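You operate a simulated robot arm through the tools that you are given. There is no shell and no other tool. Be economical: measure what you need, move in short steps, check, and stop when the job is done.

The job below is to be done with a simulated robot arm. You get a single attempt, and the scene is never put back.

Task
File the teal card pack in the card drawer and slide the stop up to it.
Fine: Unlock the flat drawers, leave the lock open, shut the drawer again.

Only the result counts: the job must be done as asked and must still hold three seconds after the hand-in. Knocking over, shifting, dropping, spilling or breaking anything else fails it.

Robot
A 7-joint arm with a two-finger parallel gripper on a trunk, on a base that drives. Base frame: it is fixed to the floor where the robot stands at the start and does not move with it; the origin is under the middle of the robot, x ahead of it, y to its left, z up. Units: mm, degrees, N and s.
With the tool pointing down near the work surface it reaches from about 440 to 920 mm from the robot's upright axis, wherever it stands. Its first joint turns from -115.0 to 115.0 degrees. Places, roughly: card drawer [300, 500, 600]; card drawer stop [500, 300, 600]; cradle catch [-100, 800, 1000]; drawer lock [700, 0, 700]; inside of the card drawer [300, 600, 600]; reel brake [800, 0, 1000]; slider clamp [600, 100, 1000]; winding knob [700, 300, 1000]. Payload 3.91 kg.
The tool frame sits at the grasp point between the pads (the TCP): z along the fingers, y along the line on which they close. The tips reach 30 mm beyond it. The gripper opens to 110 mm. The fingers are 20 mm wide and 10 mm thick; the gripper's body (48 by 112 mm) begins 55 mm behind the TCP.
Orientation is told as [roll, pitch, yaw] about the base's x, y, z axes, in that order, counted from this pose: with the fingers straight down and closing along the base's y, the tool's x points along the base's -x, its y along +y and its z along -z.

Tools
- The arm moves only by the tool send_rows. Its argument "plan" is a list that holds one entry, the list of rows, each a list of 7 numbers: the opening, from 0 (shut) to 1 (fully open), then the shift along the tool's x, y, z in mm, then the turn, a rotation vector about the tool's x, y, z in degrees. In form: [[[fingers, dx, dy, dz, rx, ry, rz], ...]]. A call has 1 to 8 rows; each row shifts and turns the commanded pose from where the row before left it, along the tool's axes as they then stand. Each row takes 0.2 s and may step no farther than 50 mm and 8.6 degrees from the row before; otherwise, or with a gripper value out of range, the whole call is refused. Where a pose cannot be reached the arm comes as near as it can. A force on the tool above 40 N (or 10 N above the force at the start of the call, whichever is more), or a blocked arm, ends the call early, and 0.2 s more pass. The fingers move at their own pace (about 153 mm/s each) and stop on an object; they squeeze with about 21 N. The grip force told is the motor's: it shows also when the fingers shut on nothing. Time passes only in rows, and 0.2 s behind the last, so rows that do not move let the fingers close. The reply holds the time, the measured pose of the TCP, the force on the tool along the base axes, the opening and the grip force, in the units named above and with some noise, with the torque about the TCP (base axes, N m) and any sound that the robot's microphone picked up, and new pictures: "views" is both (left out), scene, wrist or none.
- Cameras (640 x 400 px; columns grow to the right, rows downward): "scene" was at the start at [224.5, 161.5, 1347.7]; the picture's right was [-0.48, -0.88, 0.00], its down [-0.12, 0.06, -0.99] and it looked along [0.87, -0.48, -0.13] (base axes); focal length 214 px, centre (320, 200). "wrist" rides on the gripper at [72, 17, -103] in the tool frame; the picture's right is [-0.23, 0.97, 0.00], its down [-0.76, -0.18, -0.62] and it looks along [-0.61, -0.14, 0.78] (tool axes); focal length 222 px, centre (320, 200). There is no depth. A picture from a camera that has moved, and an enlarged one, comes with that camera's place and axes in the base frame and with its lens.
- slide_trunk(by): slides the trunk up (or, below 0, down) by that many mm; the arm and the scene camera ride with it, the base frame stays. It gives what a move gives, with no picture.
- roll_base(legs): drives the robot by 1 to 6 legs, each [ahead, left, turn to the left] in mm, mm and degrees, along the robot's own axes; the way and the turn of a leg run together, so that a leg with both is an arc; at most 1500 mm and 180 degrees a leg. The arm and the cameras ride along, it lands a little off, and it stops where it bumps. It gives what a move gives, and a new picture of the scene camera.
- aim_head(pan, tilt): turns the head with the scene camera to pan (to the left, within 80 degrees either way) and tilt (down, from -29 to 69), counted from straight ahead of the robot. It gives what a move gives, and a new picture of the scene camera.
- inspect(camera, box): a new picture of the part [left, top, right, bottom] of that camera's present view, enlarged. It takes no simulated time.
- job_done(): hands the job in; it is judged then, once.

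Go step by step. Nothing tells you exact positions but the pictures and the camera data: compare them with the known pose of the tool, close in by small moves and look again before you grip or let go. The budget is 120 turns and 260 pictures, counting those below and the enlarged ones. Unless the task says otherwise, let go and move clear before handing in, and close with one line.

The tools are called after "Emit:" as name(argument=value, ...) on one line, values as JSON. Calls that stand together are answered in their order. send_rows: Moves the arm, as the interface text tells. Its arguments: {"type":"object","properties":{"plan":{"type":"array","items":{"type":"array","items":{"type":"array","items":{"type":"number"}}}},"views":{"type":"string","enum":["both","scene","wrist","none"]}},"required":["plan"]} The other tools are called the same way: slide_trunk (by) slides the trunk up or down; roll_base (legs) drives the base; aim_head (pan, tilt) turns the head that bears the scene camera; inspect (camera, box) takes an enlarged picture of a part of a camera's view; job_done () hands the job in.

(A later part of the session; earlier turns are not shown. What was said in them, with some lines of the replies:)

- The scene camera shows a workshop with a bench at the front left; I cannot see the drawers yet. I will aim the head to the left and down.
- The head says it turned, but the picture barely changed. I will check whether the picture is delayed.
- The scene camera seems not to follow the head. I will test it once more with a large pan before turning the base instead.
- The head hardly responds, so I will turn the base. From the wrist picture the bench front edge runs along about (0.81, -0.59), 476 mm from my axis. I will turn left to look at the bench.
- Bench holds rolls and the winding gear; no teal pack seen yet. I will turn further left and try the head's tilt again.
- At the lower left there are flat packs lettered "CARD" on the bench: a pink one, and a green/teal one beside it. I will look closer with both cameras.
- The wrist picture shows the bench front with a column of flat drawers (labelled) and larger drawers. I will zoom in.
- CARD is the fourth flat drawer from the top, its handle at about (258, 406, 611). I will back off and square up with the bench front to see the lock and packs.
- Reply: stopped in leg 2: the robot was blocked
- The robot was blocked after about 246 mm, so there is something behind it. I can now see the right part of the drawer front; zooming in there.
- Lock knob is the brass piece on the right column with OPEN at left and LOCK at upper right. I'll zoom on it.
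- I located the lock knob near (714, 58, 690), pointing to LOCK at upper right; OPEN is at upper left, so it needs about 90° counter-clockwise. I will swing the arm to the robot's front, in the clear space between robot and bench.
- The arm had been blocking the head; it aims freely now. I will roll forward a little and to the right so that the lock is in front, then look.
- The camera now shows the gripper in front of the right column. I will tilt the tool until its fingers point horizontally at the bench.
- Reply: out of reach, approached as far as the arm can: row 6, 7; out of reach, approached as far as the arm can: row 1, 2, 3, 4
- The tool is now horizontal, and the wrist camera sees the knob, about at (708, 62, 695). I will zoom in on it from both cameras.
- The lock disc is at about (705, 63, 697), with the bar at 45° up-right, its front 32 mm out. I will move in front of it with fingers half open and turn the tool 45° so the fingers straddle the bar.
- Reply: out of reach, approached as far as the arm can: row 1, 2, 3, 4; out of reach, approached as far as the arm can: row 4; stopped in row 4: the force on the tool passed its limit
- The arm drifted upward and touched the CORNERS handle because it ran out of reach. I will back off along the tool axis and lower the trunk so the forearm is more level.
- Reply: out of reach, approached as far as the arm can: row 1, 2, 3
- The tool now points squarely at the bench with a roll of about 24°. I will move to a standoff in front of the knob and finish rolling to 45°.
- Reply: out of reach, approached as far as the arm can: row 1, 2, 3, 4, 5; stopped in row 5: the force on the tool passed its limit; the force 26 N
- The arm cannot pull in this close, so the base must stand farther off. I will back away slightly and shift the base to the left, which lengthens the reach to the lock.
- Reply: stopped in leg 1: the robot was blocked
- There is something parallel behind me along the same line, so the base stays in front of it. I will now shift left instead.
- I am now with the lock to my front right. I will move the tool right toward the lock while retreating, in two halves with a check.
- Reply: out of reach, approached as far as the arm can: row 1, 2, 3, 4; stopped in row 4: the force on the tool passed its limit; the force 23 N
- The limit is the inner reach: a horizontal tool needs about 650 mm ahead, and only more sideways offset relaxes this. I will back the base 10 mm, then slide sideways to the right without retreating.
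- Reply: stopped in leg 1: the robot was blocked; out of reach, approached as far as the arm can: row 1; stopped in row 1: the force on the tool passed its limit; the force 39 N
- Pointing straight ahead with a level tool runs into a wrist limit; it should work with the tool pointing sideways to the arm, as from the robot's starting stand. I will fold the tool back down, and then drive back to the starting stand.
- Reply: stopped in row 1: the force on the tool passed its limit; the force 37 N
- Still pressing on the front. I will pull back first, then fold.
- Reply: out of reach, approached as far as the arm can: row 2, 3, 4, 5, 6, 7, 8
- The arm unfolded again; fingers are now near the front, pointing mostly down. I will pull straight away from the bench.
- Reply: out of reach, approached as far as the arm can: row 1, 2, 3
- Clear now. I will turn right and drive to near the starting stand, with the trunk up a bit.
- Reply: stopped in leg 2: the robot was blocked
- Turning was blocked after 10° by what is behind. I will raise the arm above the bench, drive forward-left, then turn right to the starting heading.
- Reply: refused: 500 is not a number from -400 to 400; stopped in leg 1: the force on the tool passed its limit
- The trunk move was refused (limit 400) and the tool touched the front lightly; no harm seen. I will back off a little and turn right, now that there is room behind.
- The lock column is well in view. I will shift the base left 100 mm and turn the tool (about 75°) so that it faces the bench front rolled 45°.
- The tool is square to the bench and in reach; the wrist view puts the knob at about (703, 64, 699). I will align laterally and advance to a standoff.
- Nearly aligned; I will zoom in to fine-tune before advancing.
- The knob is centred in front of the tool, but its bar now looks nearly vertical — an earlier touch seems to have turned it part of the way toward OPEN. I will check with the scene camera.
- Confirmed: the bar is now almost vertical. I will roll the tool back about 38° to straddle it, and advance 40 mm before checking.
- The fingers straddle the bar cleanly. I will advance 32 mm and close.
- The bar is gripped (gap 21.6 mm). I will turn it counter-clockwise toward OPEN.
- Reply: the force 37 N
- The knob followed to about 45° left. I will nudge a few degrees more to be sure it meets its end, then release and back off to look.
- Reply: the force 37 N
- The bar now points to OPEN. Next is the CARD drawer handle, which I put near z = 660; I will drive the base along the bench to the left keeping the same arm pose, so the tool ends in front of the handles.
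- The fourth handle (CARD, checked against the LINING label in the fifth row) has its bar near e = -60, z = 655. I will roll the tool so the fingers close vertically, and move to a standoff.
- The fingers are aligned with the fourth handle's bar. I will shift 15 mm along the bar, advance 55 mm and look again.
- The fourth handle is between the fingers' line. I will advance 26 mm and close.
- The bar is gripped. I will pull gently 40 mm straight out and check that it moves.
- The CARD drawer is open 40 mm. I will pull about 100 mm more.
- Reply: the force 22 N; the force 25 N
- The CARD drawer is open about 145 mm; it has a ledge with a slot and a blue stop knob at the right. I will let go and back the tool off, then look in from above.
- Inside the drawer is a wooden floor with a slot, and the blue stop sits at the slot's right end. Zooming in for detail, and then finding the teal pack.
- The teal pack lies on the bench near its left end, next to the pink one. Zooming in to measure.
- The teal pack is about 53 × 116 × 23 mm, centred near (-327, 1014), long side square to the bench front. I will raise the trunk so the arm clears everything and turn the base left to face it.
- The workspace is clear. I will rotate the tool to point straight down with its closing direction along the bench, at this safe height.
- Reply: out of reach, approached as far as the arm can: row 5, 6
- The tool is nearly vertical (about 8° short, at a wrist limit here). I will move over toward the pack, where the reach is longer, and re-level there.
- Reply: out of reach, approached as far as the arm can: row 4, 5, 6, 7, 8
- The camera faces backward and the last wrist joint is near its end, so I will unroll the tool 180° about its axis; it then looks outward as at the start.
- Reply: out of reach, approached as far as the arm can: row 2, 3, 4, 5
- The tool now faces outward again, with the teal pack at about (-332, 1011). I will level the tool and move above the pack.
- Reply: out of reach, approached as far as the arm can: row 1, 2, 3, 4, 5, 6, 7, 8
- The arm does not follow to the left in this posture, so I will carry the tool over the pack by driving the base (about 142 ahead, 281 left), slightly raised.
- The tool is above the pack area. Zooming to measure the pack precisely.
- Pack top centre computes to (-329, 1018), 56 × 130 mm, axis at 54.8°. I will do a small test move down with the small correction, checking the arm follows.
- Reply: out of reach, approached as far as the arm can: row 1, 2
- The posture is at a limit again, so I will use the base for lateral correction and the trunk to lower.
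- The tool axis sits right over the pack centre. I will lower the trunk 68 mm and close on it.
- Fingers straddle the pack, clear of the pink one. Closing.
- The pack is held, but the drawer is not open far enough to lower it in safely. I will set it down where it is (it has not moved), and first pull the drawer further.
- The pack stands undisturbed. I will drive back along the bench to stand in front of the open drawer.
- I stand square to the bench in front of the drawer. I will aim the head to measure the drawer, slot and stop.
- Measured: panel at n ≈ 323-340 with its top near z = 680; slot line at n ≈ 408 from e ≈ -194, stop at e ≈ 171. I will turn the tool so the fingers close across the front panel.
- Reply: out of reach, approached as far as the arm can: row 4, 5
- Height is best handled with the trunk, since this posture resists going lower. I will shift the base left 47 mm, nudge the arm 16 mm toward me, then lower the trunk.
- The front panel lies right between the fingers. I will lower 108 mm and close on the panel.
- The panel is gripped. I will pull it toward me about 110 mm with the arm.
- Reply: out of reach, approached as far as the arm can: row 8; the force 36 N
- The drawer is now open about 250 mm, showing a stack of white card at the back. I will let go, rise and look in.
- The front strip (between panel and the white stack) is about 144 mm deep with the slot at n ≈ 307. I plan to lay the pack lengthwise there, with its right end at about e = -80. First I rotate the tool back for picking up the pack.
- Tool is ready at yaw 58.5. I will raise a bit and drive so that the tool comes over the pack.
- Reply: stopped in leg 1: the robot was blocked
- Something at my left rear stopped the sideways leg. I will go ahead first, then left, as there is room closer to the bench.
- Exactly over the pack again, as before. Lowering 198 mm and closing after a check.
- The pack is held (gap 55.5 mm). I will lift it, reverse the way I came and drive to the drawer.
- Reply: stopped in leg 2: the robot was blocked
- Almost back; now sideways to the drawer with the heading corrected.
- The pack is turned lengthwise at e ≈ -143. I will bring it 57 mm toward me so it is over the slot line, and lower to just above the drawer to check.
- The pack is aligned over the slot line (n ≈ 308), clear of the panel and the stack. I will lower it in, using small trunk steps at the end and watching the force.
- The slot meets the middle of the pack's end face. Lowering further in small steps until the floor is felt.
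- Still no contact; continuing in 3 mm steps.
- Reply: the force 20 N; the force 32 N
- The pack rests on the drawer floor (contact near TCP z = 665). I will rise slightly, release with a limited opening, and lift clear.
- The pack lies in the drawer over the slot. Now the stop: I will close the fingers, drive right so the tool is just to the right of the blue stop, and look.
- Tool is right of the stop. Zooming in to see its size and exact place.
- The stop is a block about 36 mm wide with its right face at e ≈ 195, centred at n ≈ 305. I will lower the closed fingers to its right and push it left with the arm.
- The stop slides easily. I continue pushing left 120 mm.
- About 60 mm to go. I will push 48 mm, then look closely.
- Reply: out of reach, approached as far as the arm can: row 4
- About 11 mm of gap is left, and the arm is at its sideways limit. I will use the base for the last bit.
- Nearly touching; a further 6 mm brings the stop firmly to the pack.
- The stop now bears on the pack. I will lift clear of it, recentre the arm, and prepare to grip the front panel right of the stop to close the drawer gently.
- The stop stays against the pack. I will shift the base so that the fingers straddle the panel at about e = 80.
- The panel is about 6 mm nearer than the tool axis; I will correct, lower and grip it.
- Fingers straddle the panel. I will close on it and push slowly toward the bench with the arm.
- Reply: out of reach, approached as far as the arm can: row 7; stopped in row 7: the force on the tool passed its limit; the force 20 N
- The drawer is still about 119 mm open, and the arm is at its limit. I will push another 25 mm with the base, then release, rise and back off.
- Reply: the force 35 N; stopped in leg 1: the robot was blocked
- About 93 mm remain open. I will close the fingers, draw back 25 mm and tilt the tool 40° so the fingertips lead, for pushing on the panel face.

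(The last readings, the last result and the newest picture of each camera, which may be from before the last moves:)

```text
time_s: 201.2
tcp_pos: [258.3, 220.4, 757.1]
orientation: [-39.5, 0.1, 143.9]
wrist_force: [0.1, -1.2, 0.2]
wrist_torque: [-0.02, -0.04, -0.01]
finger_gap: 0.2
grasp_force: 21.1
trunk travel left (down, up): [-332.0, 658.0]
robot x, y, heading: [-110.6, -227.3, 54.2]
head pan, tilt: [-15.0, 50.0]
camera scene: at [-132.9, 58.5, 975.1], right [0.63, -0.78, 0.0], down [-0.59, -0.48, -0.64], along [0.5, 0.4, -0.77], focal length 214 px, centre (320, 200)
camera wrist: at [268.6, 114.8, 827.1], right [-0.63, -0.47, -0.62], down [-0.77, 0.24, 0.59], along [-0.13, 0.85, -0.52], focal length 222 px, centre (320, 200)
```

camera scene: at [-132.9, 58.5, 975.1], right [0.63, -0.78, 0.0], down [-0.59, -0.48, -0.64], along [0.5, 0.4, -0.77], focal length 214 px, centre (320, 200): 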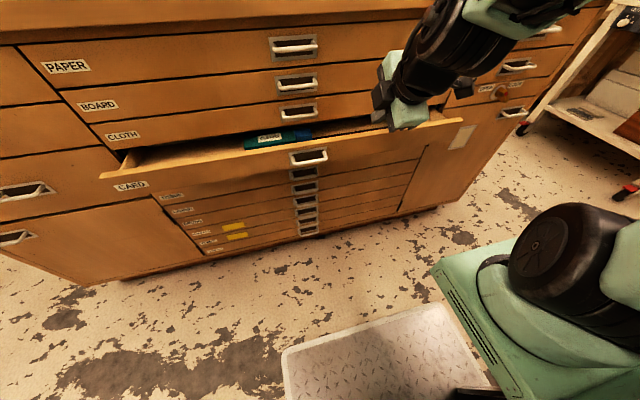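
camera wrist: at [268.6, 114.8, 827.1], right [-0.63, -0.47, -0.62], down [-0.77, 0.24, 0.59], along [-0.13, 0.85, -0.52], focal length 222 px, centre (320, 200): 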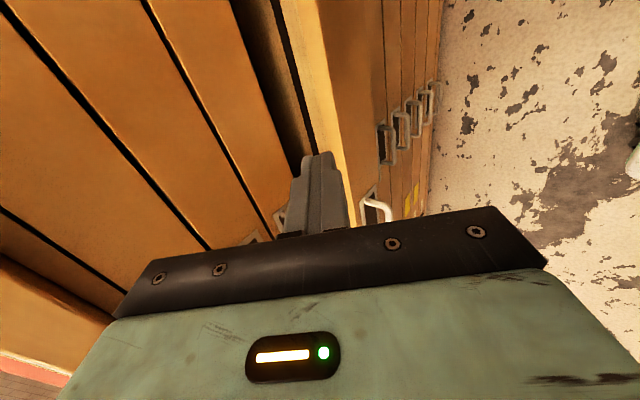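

The tilt works. I will lower so the fingertips are in front of the panel's face, then push.

Emit:
slide_trunk(by=-80)

Emit:
inspect(camera="wrist", box=[240, 80, 400, 200])

```text
time_s: 202.3
tcp_pos: [259.5, 219.6, 678.3]
orientation: [-39.3, 0.1, 143.9]
wrist_force: [-0.4, 0.8, 1.3]
wrist_torque: [-0.02, 0.0, -0.02]
finger_gap: 0.0
grasp_force: 21.1
trunk travel left (down, up): [-252.0, 738.0]
robot x, y, heading: [-112.1, -223.1, 54.4]
head pan, tilt: [-15.0, 50.0]
```

```text
3.33 times, centred on (320, 140) of wrist
camera zoom: at [268.6, 115.0, 747.2], right [-0.63, -0.47, -0.62], down [-0.77, 0.24, 0.59], along [-0.13, 0.85, -0.52], focal length 740 px, centre (320, 400)
```

zoom: 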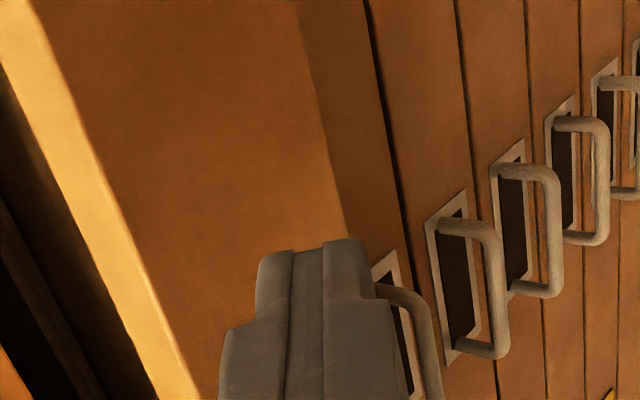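

The fingertips face the panel. I will push along the bench-inward direction in 10 mm steps.

Emit:
send_rows(plan=[[[0, 0, -7.7, 6.4, 0, 0, 0], [0, 0, -7.7, 6.4, 0, 0, 0], [0, 0, -7.7, 6.4, 0, 0, 0], [0, 0, -7.7, 6.4, 0, 0, 0], [0, 0, -7.7, 6.4, 0, 0, 0], [0, 0, -7.7, 6.4, 0, 0, 0], [0, 0, -7.7, 6.4, 0, 0, 0], [0, 0, -7.7, 6.4, 0, 0, 0]]], views="scene")

```text
time_s: 204.1
tcp_pos: [303.8, 285.3, 677.4]
orientation: [-39.5, 0.0, 143.9]
wrist_force: [-0.5, 0.5, 0.6]
wrist_torque: [0.0, -0.05, 0.01]
finger_gap: 0.0
grasp_force: 20.9
trunk travel left (down, up): [-252.0, 738.0]
robot x, y, heading: [-114.1, -226.3, 54.4]
head pan, tilt: [-15.0, 50.0]
camera scene: at [-133.0, 58.5, 895.0], right [0.63, -0.78, 0.0], down [-0.59, -0.48, -0.64], along [0.5, 0.4, -0.77], focal length 214 px, centre (320, 200)
```

scene: 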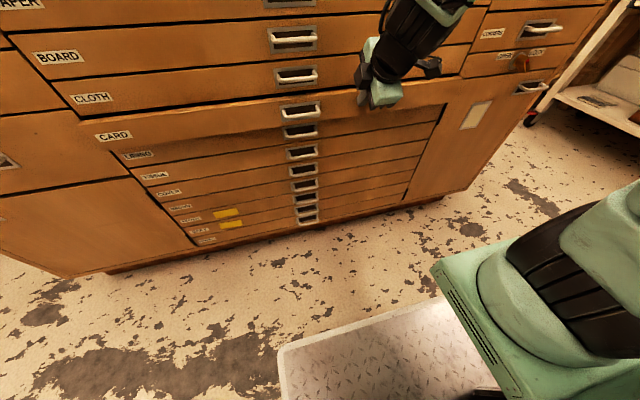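

The drawer is nearly shut; pushing the last ~30 mm more slowly.

Emit:
send_rows(plan=[[[0, 0, -6.1, 5.1, 0, 0, 0], [0, 0, -6.1, 5.1, 0, 0, 0], [0, 0, -6.1, 5.1, 0, 0, 0], [0, 0, -4, 3.3, 0, 0, 0], [0, 0, -3, 2.5, 0, 0, 0], [0, 0, -3, 2.5, 0, 0, 0], [0, 0, -3, 2.5, 0, 0, 0]]], views="scene")

Emit:
inspect(camera="scene", box=[60, 40, 460, 290])

```text
time_s: 205.2
tcp_pos: [320.0, 305.4, 676.6]
orientation: [-38.9, -0.3, 144.0]
wrist_force: [-16.4, -26.0, 25.3]
wrist_torque: [0.09, -0.09, -0.02]
finger_gap: 0.0
grasp_force: 20.6
trunk travel left (down, up): [-252.0, 738.0]
robot x, y, heading: [-112.2, -225.4, 54.0]
head pan, tilt: [-15.0, 50.0]
stopped in row 5: the force on the tool passed its limit (the readings are from after the stop); the commanded pose is now the measured one
camera scene: at [-133.6, 57.6, 895.9], right [0.63, -0.78, 0.0], down [-0.59, -0.48, -0.64], along [0.5, 0.41, -0.77], focal length 214 px, centre (320, 200)
```

scene: 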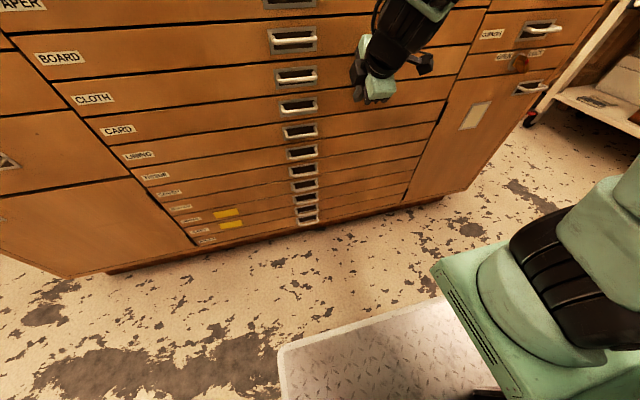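

```text
1.60 times, centred on (260, 165) of scene
camera zoom: at [-133.6, 57.6, 895.9], right [0.63, -0.78, 0.0], down [-0.59, -0.48, -0.64], along [0.5, 0.41, -0.77], focal length 343 px, centre (416, 256)
```

zoom: 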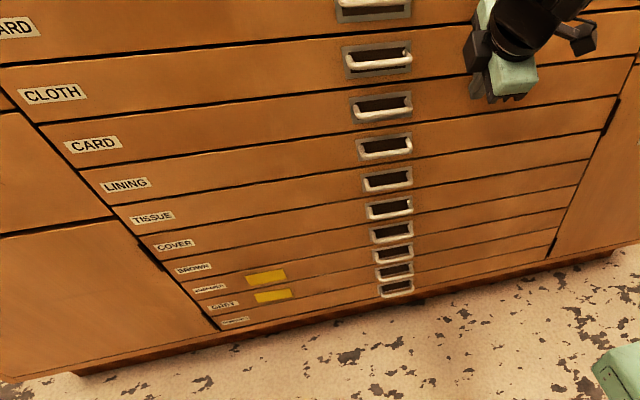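

The drawer met its end stop and looks flush. I will back the tool away and verify the drawer, lock and bench.

Emit:
send_rows(plan=[[[0, 0, 7.7, -6.4, 0, 0, 0], [0, 0, 11.5, -9.6, 0, 0, 0], [0, 0, 11.5, -9.6, 0, 0, 0], [0, 0, 11.5, -9.6, 0, 0, 0], [0, 0, 11.5, -9.6, 0, 0, 0], [0, 0, 0, 0, 0, 0, 0]]], views="none")

Emit:
slide_trunk(by=300)

Emit:
aim_head(pan=-15, tilt=40)

Emit:
inspect(camera="scene", box=[120, 180, 440, 380])

Emit:
inspect(camera="scene", box=[440, 160, 600, 260])

```text
time_s: 206.6
tcp_pos: [278.1, 249.1, 675.4]
orientation: [-39.0, -0.2, 143.9]
wrist_force: [-0.9, 1.0, 0.0]
wrist_torque: [0.0, 0.0, 0.02]
finger_gap: 0.0
grasp_force: 21.1
trunk travel left (down, up): [-252.0, 738.0]
robot x, y, heading: [-111.6, -226.9, 54.1]
head pan, tilt: [-15.0, 50.0]
```

```text
time_s: 209.6
tcp_pos: [279.4, 248.9, 976.7]
orientation: [-38.9, -0.1, 143.9]
wrist_force: [0.0, 0.3, -0.5]
wrist_torque: [0.02, 0.01, 0.01]
finger_gap: 0.0
grasp_force: 20.9
trunk travel left (down, up): [-552.0, 438.0]
robot x, y, heading: [-111.3, -227.4, 53.7]
head pan, tilt: [-15.0, 50.0]
```

```text
time_s: 210.3
tcp_pos: [278.7, 249.9, 976.1]
orientation: [-39.0, -0.2, 143.9]
wrist_force: [0.6, 0.3, 0.2]
wrist_torque: [0.03, -0.04, -0.01]
finger_gap: 0.0
grasp_force: 21.5
trunk travel left (down, up): [-552.0, 438.0]
robot x, y, heading: [-114.7, -226.7, 54.1]
head pan, tilt: [-15.0, 40.0]
camera scene: at [-126.7, 63.5, 1209.2], right [0.63, -0.78, 0.0], down [-0.5, -0.41, -0.77], along [0.59, 0.48, -0.64], focal length 214 px, centre (320, 200)
```

scene: 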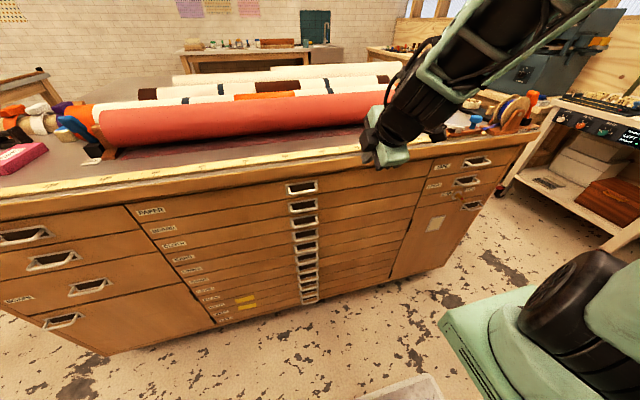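

```text
2.00 times, centred on (280, 280) of scene
camera zoom: at [-126.7, 63.5, 1209.2], right [0.63, -0.78, 0.0], down [-0.5, -0.41, -0.77], along [0.59, 0.48, -0.64], focal length 429 px, centre (400, 40)
```

zoom: 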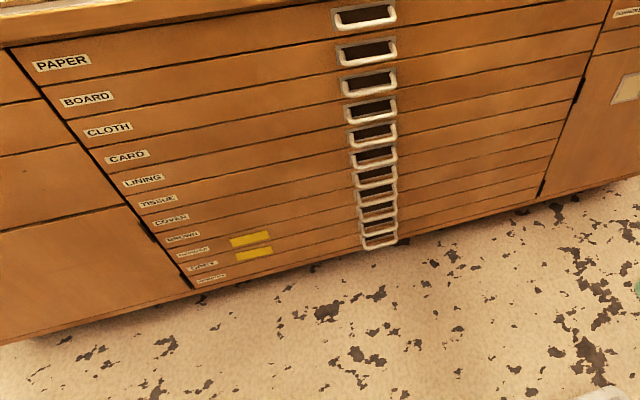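

```text
4.00 times, centred on (520, 210) of scene
camera zoom: at [-126.7, 63.5, 1209.2], right [0.63, -0.78, 0.0], down [-0.5, -0.41, -0.77], along [0.59, 0.48, -0.64], focal length 858 px, centre (-480, 160)
```

zoom: 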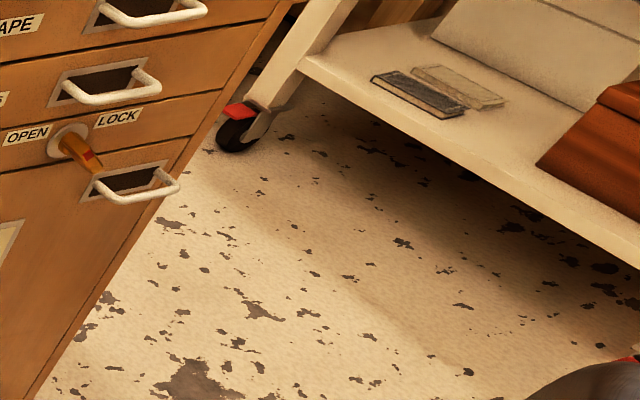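

Drawer CARD is flush and shut. I will check the lock knob more closely and the left end of the bench.

Emit:
inspect(camera="scene", box=[435, 180, 483, 210])

Emit:
aim_head(pan=40, tilt=25)

```text
13.33 times, centred on (459, 195) of scene
camera zoom: at [-126.7, 63.5, 1209.2], right [0.63, -0.78, 0.0], down [-0.5, -0.41, -0.77], along [0.59, 0.48, -0.64], focal length 2860 px, centre (-1533, 267)
```

zoom: 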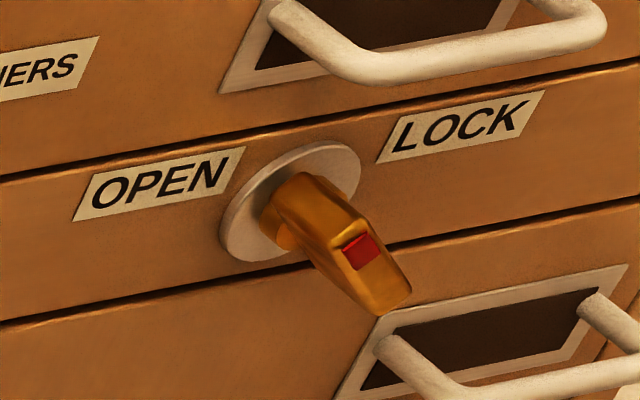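

```text
time_s: 211.5
tcp_pos: [278.3, 248.4, 976.6]
orientation: [-39.0, -0.1, 143.8]
wrist_force: [0.0, -0.3, 0.3]
wrist_torque: [0.02, 0.0, -0.03]
finger_gap: 0.1
grasp_force: 20.8
trunk travel left (down, up): [-552.0, 438.0]
robot x, y, heading: [-111.5, -227.1, 54.1]
head pan, tilt: [40.0, 25.0]
camera scene: at [-199.2, 101.9, 1232.5], right [1.0, 0.07, 0.0], down [0.03, -0.42, -0.91], along [-0.06, 0.9, -0.42], focal length 214 px, centre (320, 200)
```

scene: 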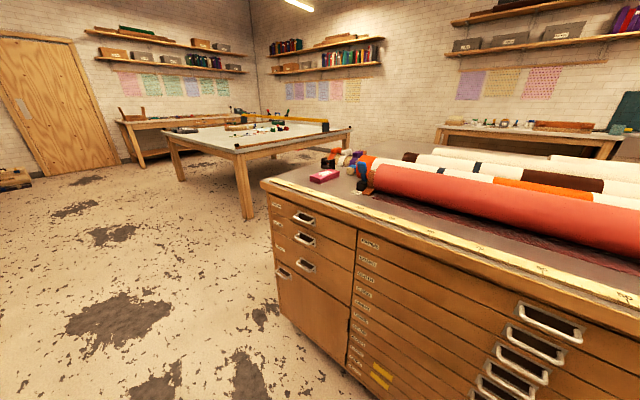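

The lock points to OPEN, the CARD drawer is flush with the others, and the rest of the bench looks undisturbed. The tool is clear, so I am handing in.

Emit:
job_done()

```text
The job is handed in.
```

The flat drawers are unlocked and the lock is left open. The teal card pack is in the CARD drawer with the stop touching it, and the drawer is shut again.
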